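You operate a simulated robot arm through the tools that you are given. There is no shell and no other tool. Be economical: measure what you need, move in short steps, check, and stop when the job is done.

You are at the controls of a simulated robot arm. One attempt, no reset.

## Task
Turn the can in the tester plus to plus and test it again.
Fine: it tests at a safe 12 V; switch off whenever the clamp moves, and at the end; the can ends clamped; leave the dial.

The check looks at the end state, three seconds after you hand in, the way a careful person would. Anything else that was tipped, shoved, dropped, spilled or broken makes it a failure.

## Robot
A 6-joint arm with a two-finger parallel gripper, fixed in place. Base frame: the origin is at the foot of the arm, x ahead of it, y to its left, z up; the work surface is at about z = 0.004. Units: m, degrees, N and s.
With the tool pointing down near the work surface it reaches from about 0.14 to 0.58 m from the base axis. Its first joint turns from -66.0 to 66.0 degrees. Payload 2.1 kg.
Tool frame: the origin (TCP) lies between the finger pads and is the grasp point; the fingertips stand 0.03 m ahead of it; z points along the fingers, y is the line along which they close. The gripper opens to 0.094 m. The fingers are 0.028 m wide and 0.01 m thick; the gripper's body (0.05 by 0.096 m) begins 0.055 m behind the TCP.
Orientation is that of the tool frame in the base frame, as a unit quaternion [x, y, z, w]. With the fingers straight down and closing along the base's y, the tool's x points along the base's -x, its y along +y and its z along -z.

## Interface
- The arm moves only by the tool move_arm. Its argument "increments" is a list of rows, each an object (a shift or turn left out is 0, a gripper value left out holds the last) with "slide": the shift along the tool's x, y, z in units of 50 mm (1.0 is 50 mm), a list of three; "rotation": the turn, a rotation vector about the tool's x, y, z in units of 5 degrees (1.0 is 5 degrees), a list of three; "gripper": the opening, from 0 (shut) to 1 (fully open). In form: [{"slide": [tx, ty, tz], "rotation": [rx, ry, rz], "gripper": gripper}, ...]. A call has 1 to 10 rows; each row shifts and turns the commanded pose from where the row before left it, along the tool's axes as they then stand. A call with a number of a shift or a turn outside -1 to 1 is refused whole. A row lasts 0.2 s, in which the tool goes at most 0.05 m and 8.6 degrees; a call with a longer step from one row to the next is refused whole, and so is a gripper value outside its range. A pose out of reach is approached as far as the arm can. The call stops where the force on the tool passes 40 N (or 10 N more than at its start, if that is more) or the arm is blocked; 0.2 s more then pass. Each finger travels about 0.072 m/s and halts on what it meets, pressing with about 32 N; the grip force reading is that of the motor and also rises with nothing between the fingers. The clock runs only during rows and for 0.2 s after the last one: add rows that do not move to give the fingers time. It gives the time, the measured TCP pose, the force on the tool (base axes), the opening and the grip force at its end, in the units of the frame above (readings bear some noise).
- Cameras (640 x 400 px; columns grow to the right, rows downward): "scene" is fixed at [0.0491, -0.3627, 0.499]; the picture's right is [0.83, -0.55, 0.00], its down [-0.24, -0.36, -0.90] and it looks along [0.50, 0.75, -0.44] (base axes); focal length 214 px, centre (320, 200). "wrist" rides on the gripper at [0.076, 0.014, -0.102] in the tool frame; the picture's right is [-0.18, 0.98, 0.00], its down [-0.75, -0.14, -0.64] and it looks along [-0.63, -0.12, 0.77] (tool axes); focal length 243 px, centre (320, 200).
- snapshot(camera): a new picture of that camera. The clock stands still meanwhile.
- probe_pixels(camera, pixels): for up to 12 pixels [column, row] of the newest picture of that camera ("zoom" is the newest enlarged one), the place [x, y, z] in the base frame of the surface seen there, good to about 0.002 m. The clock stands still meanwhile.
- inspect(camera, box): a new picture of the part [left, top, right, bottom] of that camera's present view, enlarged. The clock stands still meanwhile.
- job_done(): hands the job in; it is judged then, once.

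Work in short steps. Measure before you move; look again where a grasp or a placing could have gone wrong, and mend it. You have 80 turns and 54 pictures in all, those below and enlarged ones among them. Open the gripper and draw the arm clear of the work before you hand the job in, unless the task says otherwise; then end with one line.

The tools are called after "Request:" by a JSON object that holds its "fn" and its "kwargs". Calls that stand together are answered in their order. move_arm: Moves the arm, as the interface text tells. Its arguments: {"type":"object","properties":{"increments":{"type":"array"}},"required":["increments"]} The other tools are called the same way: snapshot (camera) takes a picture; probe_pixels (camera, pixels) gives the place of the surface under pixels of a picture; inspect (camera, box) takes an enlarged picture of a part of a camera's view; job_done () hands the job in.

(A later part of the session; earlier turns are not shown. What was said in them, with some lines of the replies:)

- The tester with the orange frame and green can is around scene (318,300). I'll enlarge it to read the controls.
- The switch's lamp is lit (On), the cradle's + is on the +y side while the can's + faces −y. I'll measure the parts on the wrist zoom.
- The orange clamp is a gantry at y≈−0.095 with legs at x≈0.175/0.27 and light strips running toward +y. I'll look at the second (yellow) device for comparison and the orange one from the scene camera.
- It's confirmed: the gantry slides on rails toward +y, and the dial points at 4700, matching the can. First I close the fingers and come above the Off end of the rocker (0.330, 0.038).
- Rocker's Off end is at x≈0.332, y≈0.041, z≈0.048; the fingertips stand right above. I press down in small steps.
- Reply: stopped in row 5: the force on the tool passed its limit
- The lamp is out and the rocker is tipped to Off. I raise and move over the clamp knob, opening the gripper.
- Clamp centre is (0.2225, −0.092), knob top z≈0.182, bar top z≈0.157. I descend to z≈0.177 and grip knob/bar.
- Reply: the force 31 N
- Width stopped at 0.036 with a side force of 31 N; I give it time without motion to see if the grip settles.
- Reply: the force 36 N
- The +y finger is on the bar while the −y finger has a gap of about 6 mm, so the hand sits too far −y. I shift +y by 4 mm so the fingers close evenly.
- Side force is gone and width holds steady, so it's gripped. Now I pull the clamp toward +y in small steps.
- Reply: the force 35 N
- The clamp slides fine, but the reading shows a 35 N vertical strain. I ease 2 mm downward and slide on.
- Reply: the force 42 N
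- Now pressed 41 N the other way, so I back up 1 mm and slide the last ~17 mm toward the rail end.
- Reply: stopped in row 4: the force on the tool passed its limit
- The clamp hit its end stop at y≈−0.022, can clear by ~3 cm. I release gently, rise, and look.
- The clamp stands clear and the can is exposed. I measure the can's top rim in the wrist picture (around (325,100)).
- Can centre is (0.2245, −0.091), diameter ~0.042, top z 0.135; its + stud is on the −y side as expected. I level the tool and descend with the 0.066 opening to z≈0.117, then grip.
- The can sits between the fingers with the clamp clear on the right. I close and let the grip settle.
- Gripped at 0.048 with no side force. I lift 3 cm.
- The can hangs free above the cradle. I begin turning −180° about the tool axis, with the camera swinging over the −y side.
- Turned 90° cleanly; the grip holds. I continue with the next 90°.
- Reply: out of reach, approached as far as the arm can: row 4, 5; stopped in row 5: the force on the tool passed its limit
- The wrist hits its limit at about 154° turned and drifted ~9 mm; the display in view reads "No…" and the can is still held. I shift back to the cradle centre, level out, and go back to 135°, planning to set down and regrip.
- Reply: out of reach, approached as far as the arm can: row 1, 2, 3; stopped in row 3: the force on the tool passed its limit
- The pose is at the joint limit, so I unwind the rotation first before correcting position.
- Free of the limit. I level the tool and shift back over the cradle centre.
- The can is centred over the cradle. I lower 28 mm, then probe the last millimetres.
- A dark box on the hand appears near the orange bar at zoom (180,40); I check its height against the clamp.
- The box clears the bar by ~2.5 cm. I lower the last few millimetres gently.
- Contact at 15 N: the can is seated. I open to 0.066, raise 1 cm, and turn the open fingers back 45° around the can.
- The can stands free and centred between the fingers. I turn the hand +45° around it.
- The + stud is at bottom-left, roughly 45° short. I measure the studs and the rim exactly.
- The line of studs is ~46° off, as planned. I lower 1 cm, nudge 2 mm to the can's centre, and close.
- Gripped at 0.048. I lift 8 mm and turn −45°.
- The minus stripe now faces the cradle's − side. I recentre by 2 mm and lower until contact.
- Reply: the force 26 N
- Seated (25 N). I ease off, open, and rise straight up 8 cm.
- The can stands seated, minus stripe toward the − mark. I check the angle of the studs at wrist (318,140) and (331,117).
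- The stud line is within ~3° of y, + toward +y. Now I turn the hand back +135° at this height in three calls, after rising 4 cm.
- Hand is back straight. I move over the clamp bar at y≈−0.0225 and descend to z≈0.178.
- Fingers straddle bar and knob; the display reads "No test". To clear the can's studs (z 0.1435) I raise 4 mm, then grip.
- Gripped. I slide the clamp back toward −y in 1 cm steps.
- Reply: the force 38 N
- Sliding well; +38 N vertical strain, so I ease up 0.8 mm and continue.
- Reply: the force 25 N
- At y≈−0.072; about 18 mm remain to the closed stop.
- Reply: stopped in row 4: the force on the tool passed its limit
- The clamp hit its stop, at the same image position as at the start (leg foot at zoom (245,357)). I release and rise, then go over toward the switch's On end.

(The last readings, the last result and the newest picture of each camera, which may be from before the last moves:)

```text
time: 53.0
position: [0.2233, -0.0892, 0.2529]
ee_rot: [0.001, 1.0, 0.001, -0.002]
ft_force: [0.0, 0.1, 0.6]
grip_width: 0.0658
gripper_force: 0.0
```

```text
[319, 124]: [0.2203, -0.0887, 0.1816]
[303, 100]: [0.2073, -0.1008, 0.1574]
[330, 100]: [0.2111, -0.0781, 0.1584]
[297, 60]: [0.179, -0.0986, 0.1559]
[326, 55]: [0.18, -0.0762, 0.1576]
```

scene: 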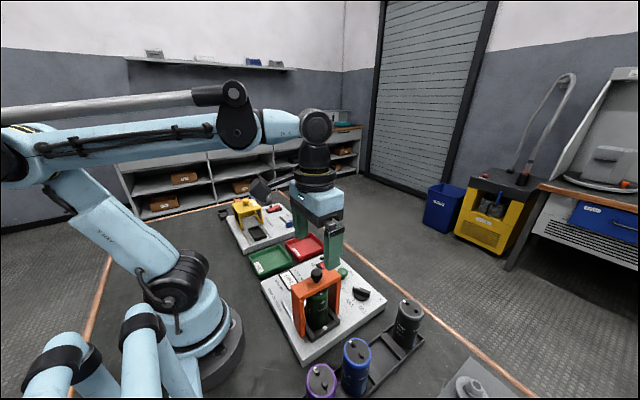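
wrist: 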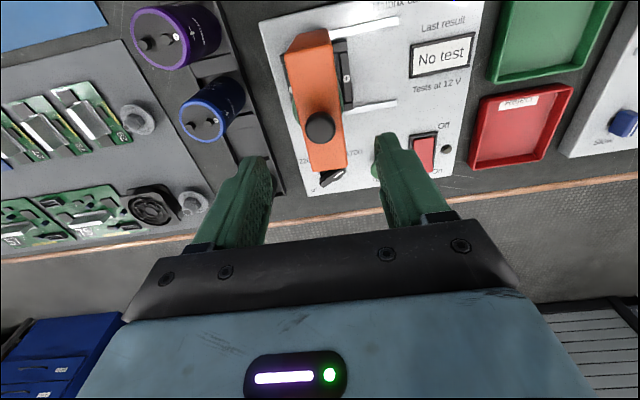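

Probes suggest the clamp might be 2–3 mm short of the start position; I compare with the same enlargement as at the start.

Request:
{"fn": "inspect", "kwargs": {"camera": "scene", "box": [270, 250, 350, 350]}}

Request:
{"fn": "probe_pixels", "kwargs": {"camera": "scene", "pixels": [[303, 290], [333, 276], [295, 300], [318, 274]]}}

```text
4.00 times, centred on (310, 300) of scene
```

zoom: 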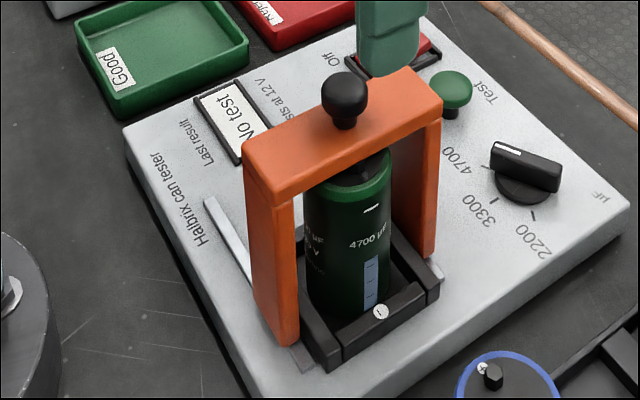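

```text
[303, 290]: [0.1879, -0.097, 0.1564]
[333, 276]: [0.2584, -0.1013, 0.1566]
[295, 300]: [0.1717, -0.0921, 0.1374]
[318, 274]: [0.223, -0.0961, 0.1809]
```

The clamp appears ~1 mm short of its start position. I descend again, offset 4 mm to −y, and close so the +y finger presses it firmly to the stop.

Request:
{"fn": "move_arm", "kwargs": {"increments": [{"slide": [0, -0.08, 0]}, {"slide": [0, 0, 0.6]}, {"slide": [0, 0, 0.8]}, {}, {"gripper": 0.1}, {}, {}, {}]}}

Request:
{"fn": "inspect", "kwargs": {"camera": "scene", "box": [270, 250, 350, 350]}}

```text
time: 54.8
position: [0.2249, -0.0901, 0.1841]
ee_rot: [0.0, 1.0, 0.004, -0.002]
ft_force: [1.2, 30.1, -17.5]
grip_width: 0.0358
gripper_force: 44.4
```

```text
4.00 times, centred on (310, 300) of scene
```

zoom: 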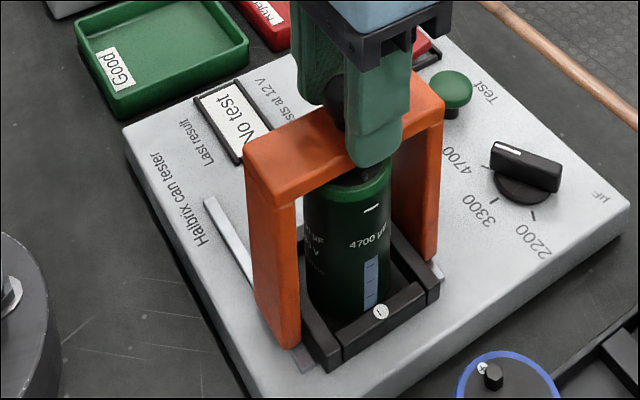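

The leg foot is back at zoom (290,347), exactly the start position. I release, rise, and move closed fingers over the On end (x≈0.374, y≈0.041).

Request:
{"fn": "move_arm", "kwargs": {"increments": [{"gripper": 0.7}, {}, {}, {"slide": [0, 0, -0.6]}, {"slide": [0, 0, -0.6]}, {"slide": [-0.75, 0.65, 0], "gripper": 0}, {"slide": [-0.75, 0.65, 0]}, {"slide": [-0.75, 0.65, 0]}, {"slide": [-0.75, 0.67, 0]}, {}]}}

Request:
{"fn": "inspect", "kwargs": {"camera": "wrist", "box": [200, 0, 480, 200]}}

Request:
{"fn": "inspect", "kwargs": {"camera": "scene", "box": [270, 250, 350, 350]}}

```text
refused: row 9 steps farther than a row can; nothing moved
```

```text
2.00 times, centred on (340, 100) of wrist
```

zoom: 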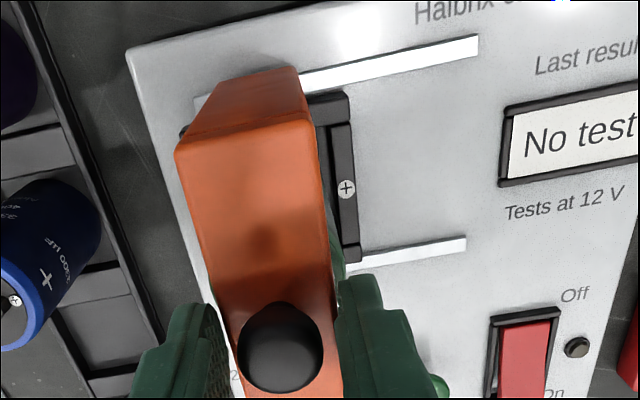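

```text
4.00 times, centred on (310, 300) of scene
```

zoom: 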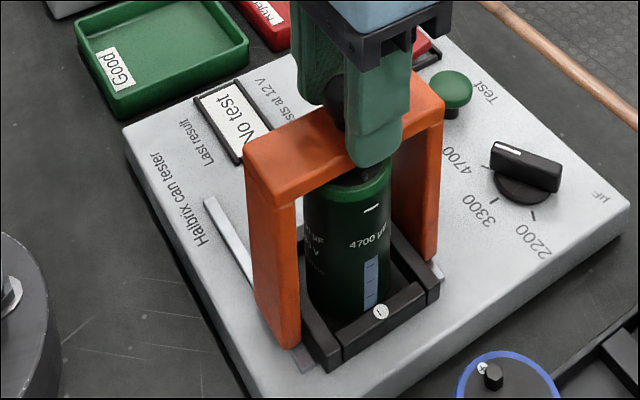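

The call was refused over one row a hair too long; I redo it with smaller steps (release and rise first). Pictures left are about 10, so I'll save them.

Request:
{"fn": "move_arm", "kwargs": {"increments": [{"gripper": 0.7}, {}, {}, {"slide": [0, 0, -0.6]}, {"slide": [0, 0, -0.6]}, {"slide": [-0.6, 0.5, 0], "gripper": 0}, {"slide": [-0.6, 0.55, 0]}, {"slide": [-0.6, 0.55, 0]}, {"slide": [-0.6, 0.55, 0]}, {"slide": [-0.55, 0.5, 0]}]}}

Request:
{"fn": "move_arm", "kwargs": {"increments": [{"slide": [0, 0, 0.5]}, {"slide": [0, 0, 0.7]}, {"slide": [0, 0, 0.7]}, {}]}}

Request:
{"fn": "snapshot", "kwargs": {"camera": "wrist"}}

Request:
{"fn": "probe_pixels", "kwargs": {"camera": "wrist", "pixels": [[325, 120], [325, 130], [330, 145], [340, 150]]}}

```text
time: 57.0
position: [0.3718, 0.0415, 0.2394]
ee_rot: [0.0, 1.0, 0.001, -0.001]
ft_force: [0.3, 0.5, 0.2]
grip_width: 0.0
gripper_force: 32.2
```

```text
time: 58.0
position: [0.3741, 0.04, 0.145]
ee_rot: [0.001, 1.0, 0.001, -0.002]
ft_force: [0.5, 0.4, 0.3]
grip_width: 0.0002
gripper_force: 32.0
```

```text
11 pictures are left
```

wrist: 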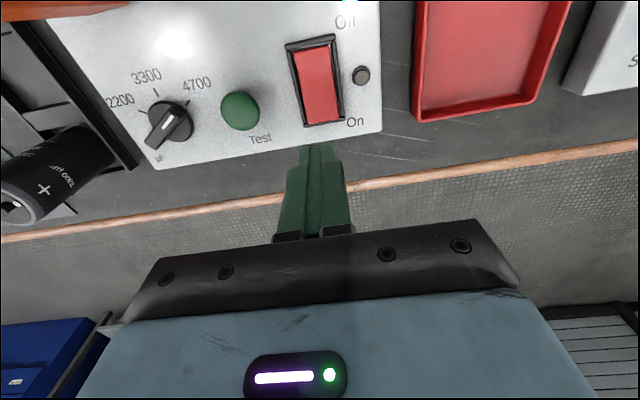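

```text
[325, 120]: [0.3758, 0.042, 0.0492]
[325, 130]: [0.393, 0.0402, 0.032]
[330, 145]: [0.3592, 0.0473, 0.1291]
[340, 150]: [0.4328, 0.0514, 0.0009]
```

The On end's raised edge is at x≈0.376, z≈0.049. I press down: 6 cm, then fine steps.

Request:
{"fn": "move_arm", "kwargs": {"increments": [{"slide": [0, 0, 0.8]}, {"slide": [0, 0, 0.42]}, {"slide": [0, 0, 0.1]}, {"slide": [0, 0, 0.06]}, {"slide": [0, 0, 0.06]}, {"slide": [0, 0, 0.04]}]}}

Request:
{"fn": "snapshot", "kwargs": {"camera": "wrist"}}

```text
time: 59.4
position: [0.3705, 0.0394, 0.0732]
ee_rot: [0.001, 1.0, 0.001, -0.002]
ft_force: [0.4, 0.1, 2.2]
grip_width: 0.0
gripper_force: 32.5
```

```text
10 pictures are left
```

wrist: 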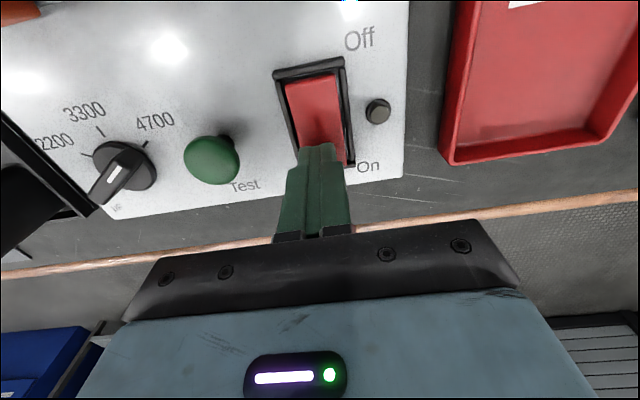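

Tip is at ~0.043, lamp still dark; force only 2 N. I press a few mm more.

Request:
{"fn": "move_arm", "kwargs": {"increments": [{"slide": [0, 0, 0.05]}, {"slide": [0, 0, 0.04]}, {"slide": [0, 0, 0.04]}, {}]}}

Request:
{"fn": "snapshot", "kwargs": {"camera": "wrist"}}

```text
time: 59.9
position: [0.3707, 0.0396, 0.0724]
ee_rot: [0.001, 1.0, 0.001, -0.002]
ft_force: [1.1, -0.6, 8.6]
grip_width: 0.0002
gripper_force: 31.9
stopped in row 2: the force on the tool passed its limit (the readings are from after the stop); the commanded pose is now the measured one
```

```text
9 pictures are left
```

wrist: 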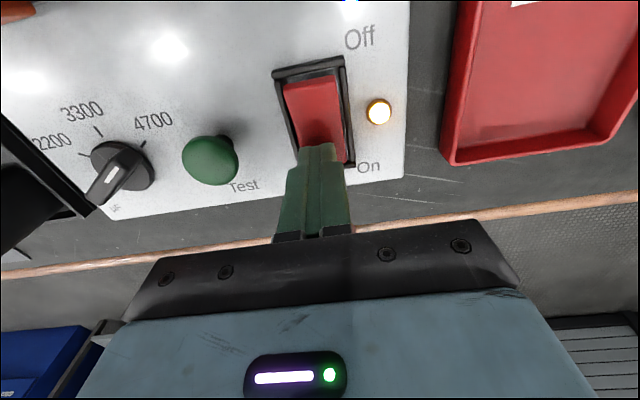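

The lamp is lit: On. I lift and move over the Test button (0.351, −0.020, top z≈0.060) and press in fine steps.

Request:
{"fn": "move_arm", "kwargs": {"increments": [{"slide": [0, 0, -0.8]}, {"slide": [0.2, -0.6, 0]}, {"slide": [0.2, -0.6, 0]}, {}, {"slide": [0, 0, 0.3]}, {"slide": [0, 0, 0.06]}, {"slide": [0, 0, 0.06]}, {"slide": [0, 0, 0.06]}, {}]}}

Request:
{"fn": "snapshot", "kwargs": {"camera": "wrist"}}

```text
time: 61.9
position: [0.3497, -0.0201, 0.0876]
ee_rot: [0.001, 1.0, 0.001, -0.002]
ft_force: [-0.4, 0.9, 0.8]
grip_width: 0.0
gripper_force: 31.9
```

```text
8 pictures are left
```

wrist: 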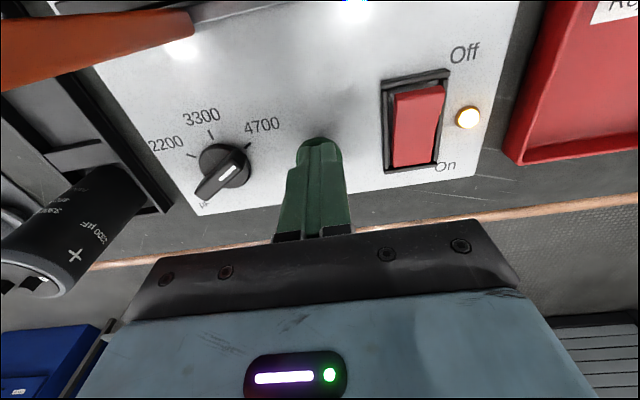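

The fingertips stand on the Test button with barely any force. I press further in 2 mm steps until the force stops it.

Request:
{"fn": "move_arm", "kwargs": {"increments": [{"slide": [0, 0, 0.04]}, {"slide": [0, 0, 0.04]}, {"slide": [0, 0, 0.04]}, {"slide": [0, 0, 0.04]}, {}]}}

```text
time: 63.1
position: [0.3493, -0.0202, 0.079]
ee_rot: [0.001, 1.0, 0.0, -0.002]
ft_force: [2.2, 0.0, 3.1]
grip_width: 0.0
gripper_force: 32.4
```

The tip is at z≈0.049, well into the button's travel. I check the display.

Request:
{"fn": "inspect", "kwargs": {"camera": "scene", "box": [270, 240, 370, 320]}}

```text
5.00 times, centred on (320, 280) of scene
```

zoom: 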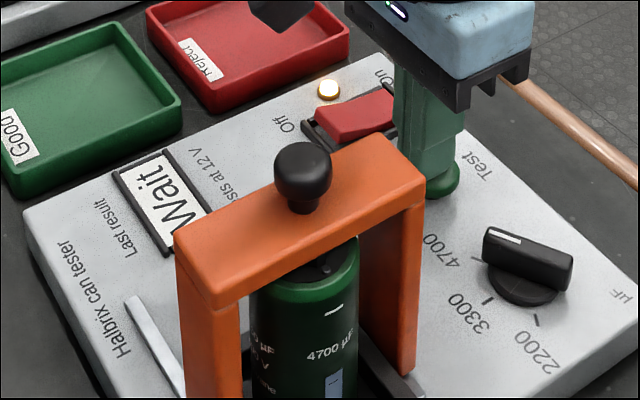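

The display reads "Wait": the test is running. I lift off the button and wait.

Request:
{"fn": "move_arm", "kwargs": {"increments": [{"slide": [0, 0, -0.5]}, {"slide": [0, 0, -0.6]}, {}, {}, {}, {}, {}, {}, {}, {}]}}

Request:
{"fn": "move_arm", "kwargs": {"increments": [{}, {}, {}, {}, {}, {}, {}, {}, {}, {}]}}

Request:
{"fn": "inspect", "kwargs": {"camera": "scene", "box": [270, 240, 370, 320]}}

```text
time: 65.3
position: [0.351, -0.0177, 0.1348]
ee_rot: [0.001, 1.0, 0.0, -0.002]
ft_force: [-0.7, -0.8, 0.5]
grip_width: 0.0001
gripper_force: 32.2
```

```text
time: 67.5
position: [0.3504, -0.0177, 0.1341]
ee_rot: [0.001, 1.0, -0.001, -0.002]
ft_force: [0.0, -0.9, 0.4]
grip_width: 0.0
gripper_force: 31.8
```

```text
5.00 times, centred on (320, 280) of scene
```

zoom: 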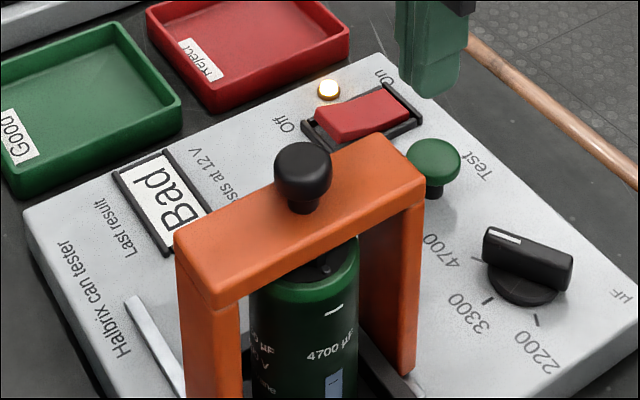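

The test finished with "Bad" — a real verdict, unlike "Check" from the reversed can. The can stays clamped; I now switch off at the Off end (0.330, 0.040).

Request:
{"fn": "move_arm", "kwargs": {"increments": [{"slide": [0.21, 0.58, 0]}, {"slide": [0.21, 0.58, 0]}, {}, {"slide": [0, 0, 0.6]}, {"slide": [0, 0, 0.5]}, {"slide": [0, 0, 0.06]}, {"slide": [0, 0, 0.06]}, {"slide": [0, 0, 0.05]}, {"slide": [0, 0, 0.04]}]}}

Request:
{"fn": "snapshot", "kwargs": {"camera": "wrist"}}

```text
time: 69.5
position: [0.3291, 0.039, 0.0718]
ee_rot: [0.0, 1.0, 0.0, -0.002]
ft_force: [-0.3, 0.5, 10.9]
grip_width: 0.0
gripper_force: 31.6
stopped in row 9: the force on the tool passed its limit (the readings are from after the stop); the commanded pose is now the measured one
```

```text
5 pictures are left
```

wrist: 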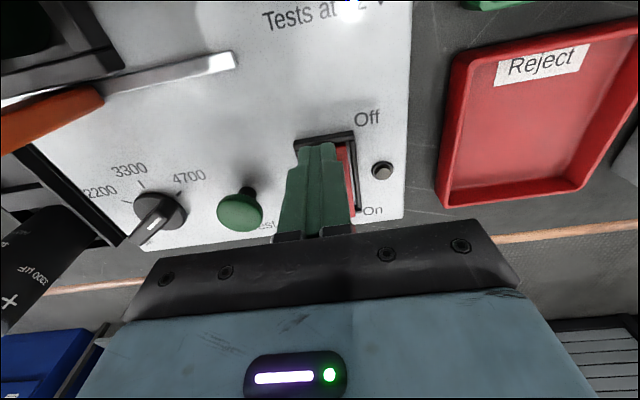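

The lamp is dark: off. I lift clear and open the gripper.

Request:
{"fn": "move_arm", "kwargs": {"increments": [{"slide": [0, 0, -0.8]}, {"slide": [0, 0, -0.9]}, {"slide": [0, 0, -0.9]}, {"slide": [0, 0, -0.9], "gripper": 1}, {"slide": [0, 0, -0.9]}, {"slide": [0, 0, -0.9]}, {}]}}

Request:
{"fn": "inspect", "kwargs": {"camera": "scene", "box": [240, 230, 400, 360]}}

```text
time: 71.1
position: [0.334, 0.0383, 0.3361]
ee_rot: [0.0, 1.0, 0.002, -0.003]
ft_force: [-0.4, 0.1, 0.1]
grip_width: 0.094
gripper_force: 0.0
```

```text
3.08 times, centred on (320, 295) of scene
```

zoom: 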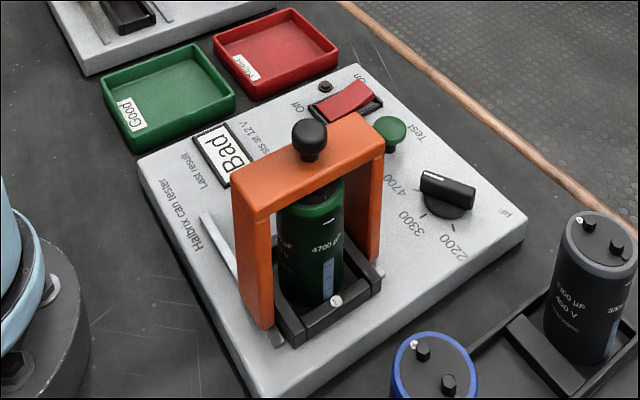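

The display holds "Bad", the lamp is dark, the can is clamped plus to plus, the dial is still at 4700, and nothing else has moved. I hand the job in.

Request:
{"fn": "job_done", "kwargs": {}}

```text
The job is handed in.
```

The can is turned plus to plus and was tested again at 12 V: the tester reads "Bad". It's clamped, the power is off, and the dial is still at 4700.
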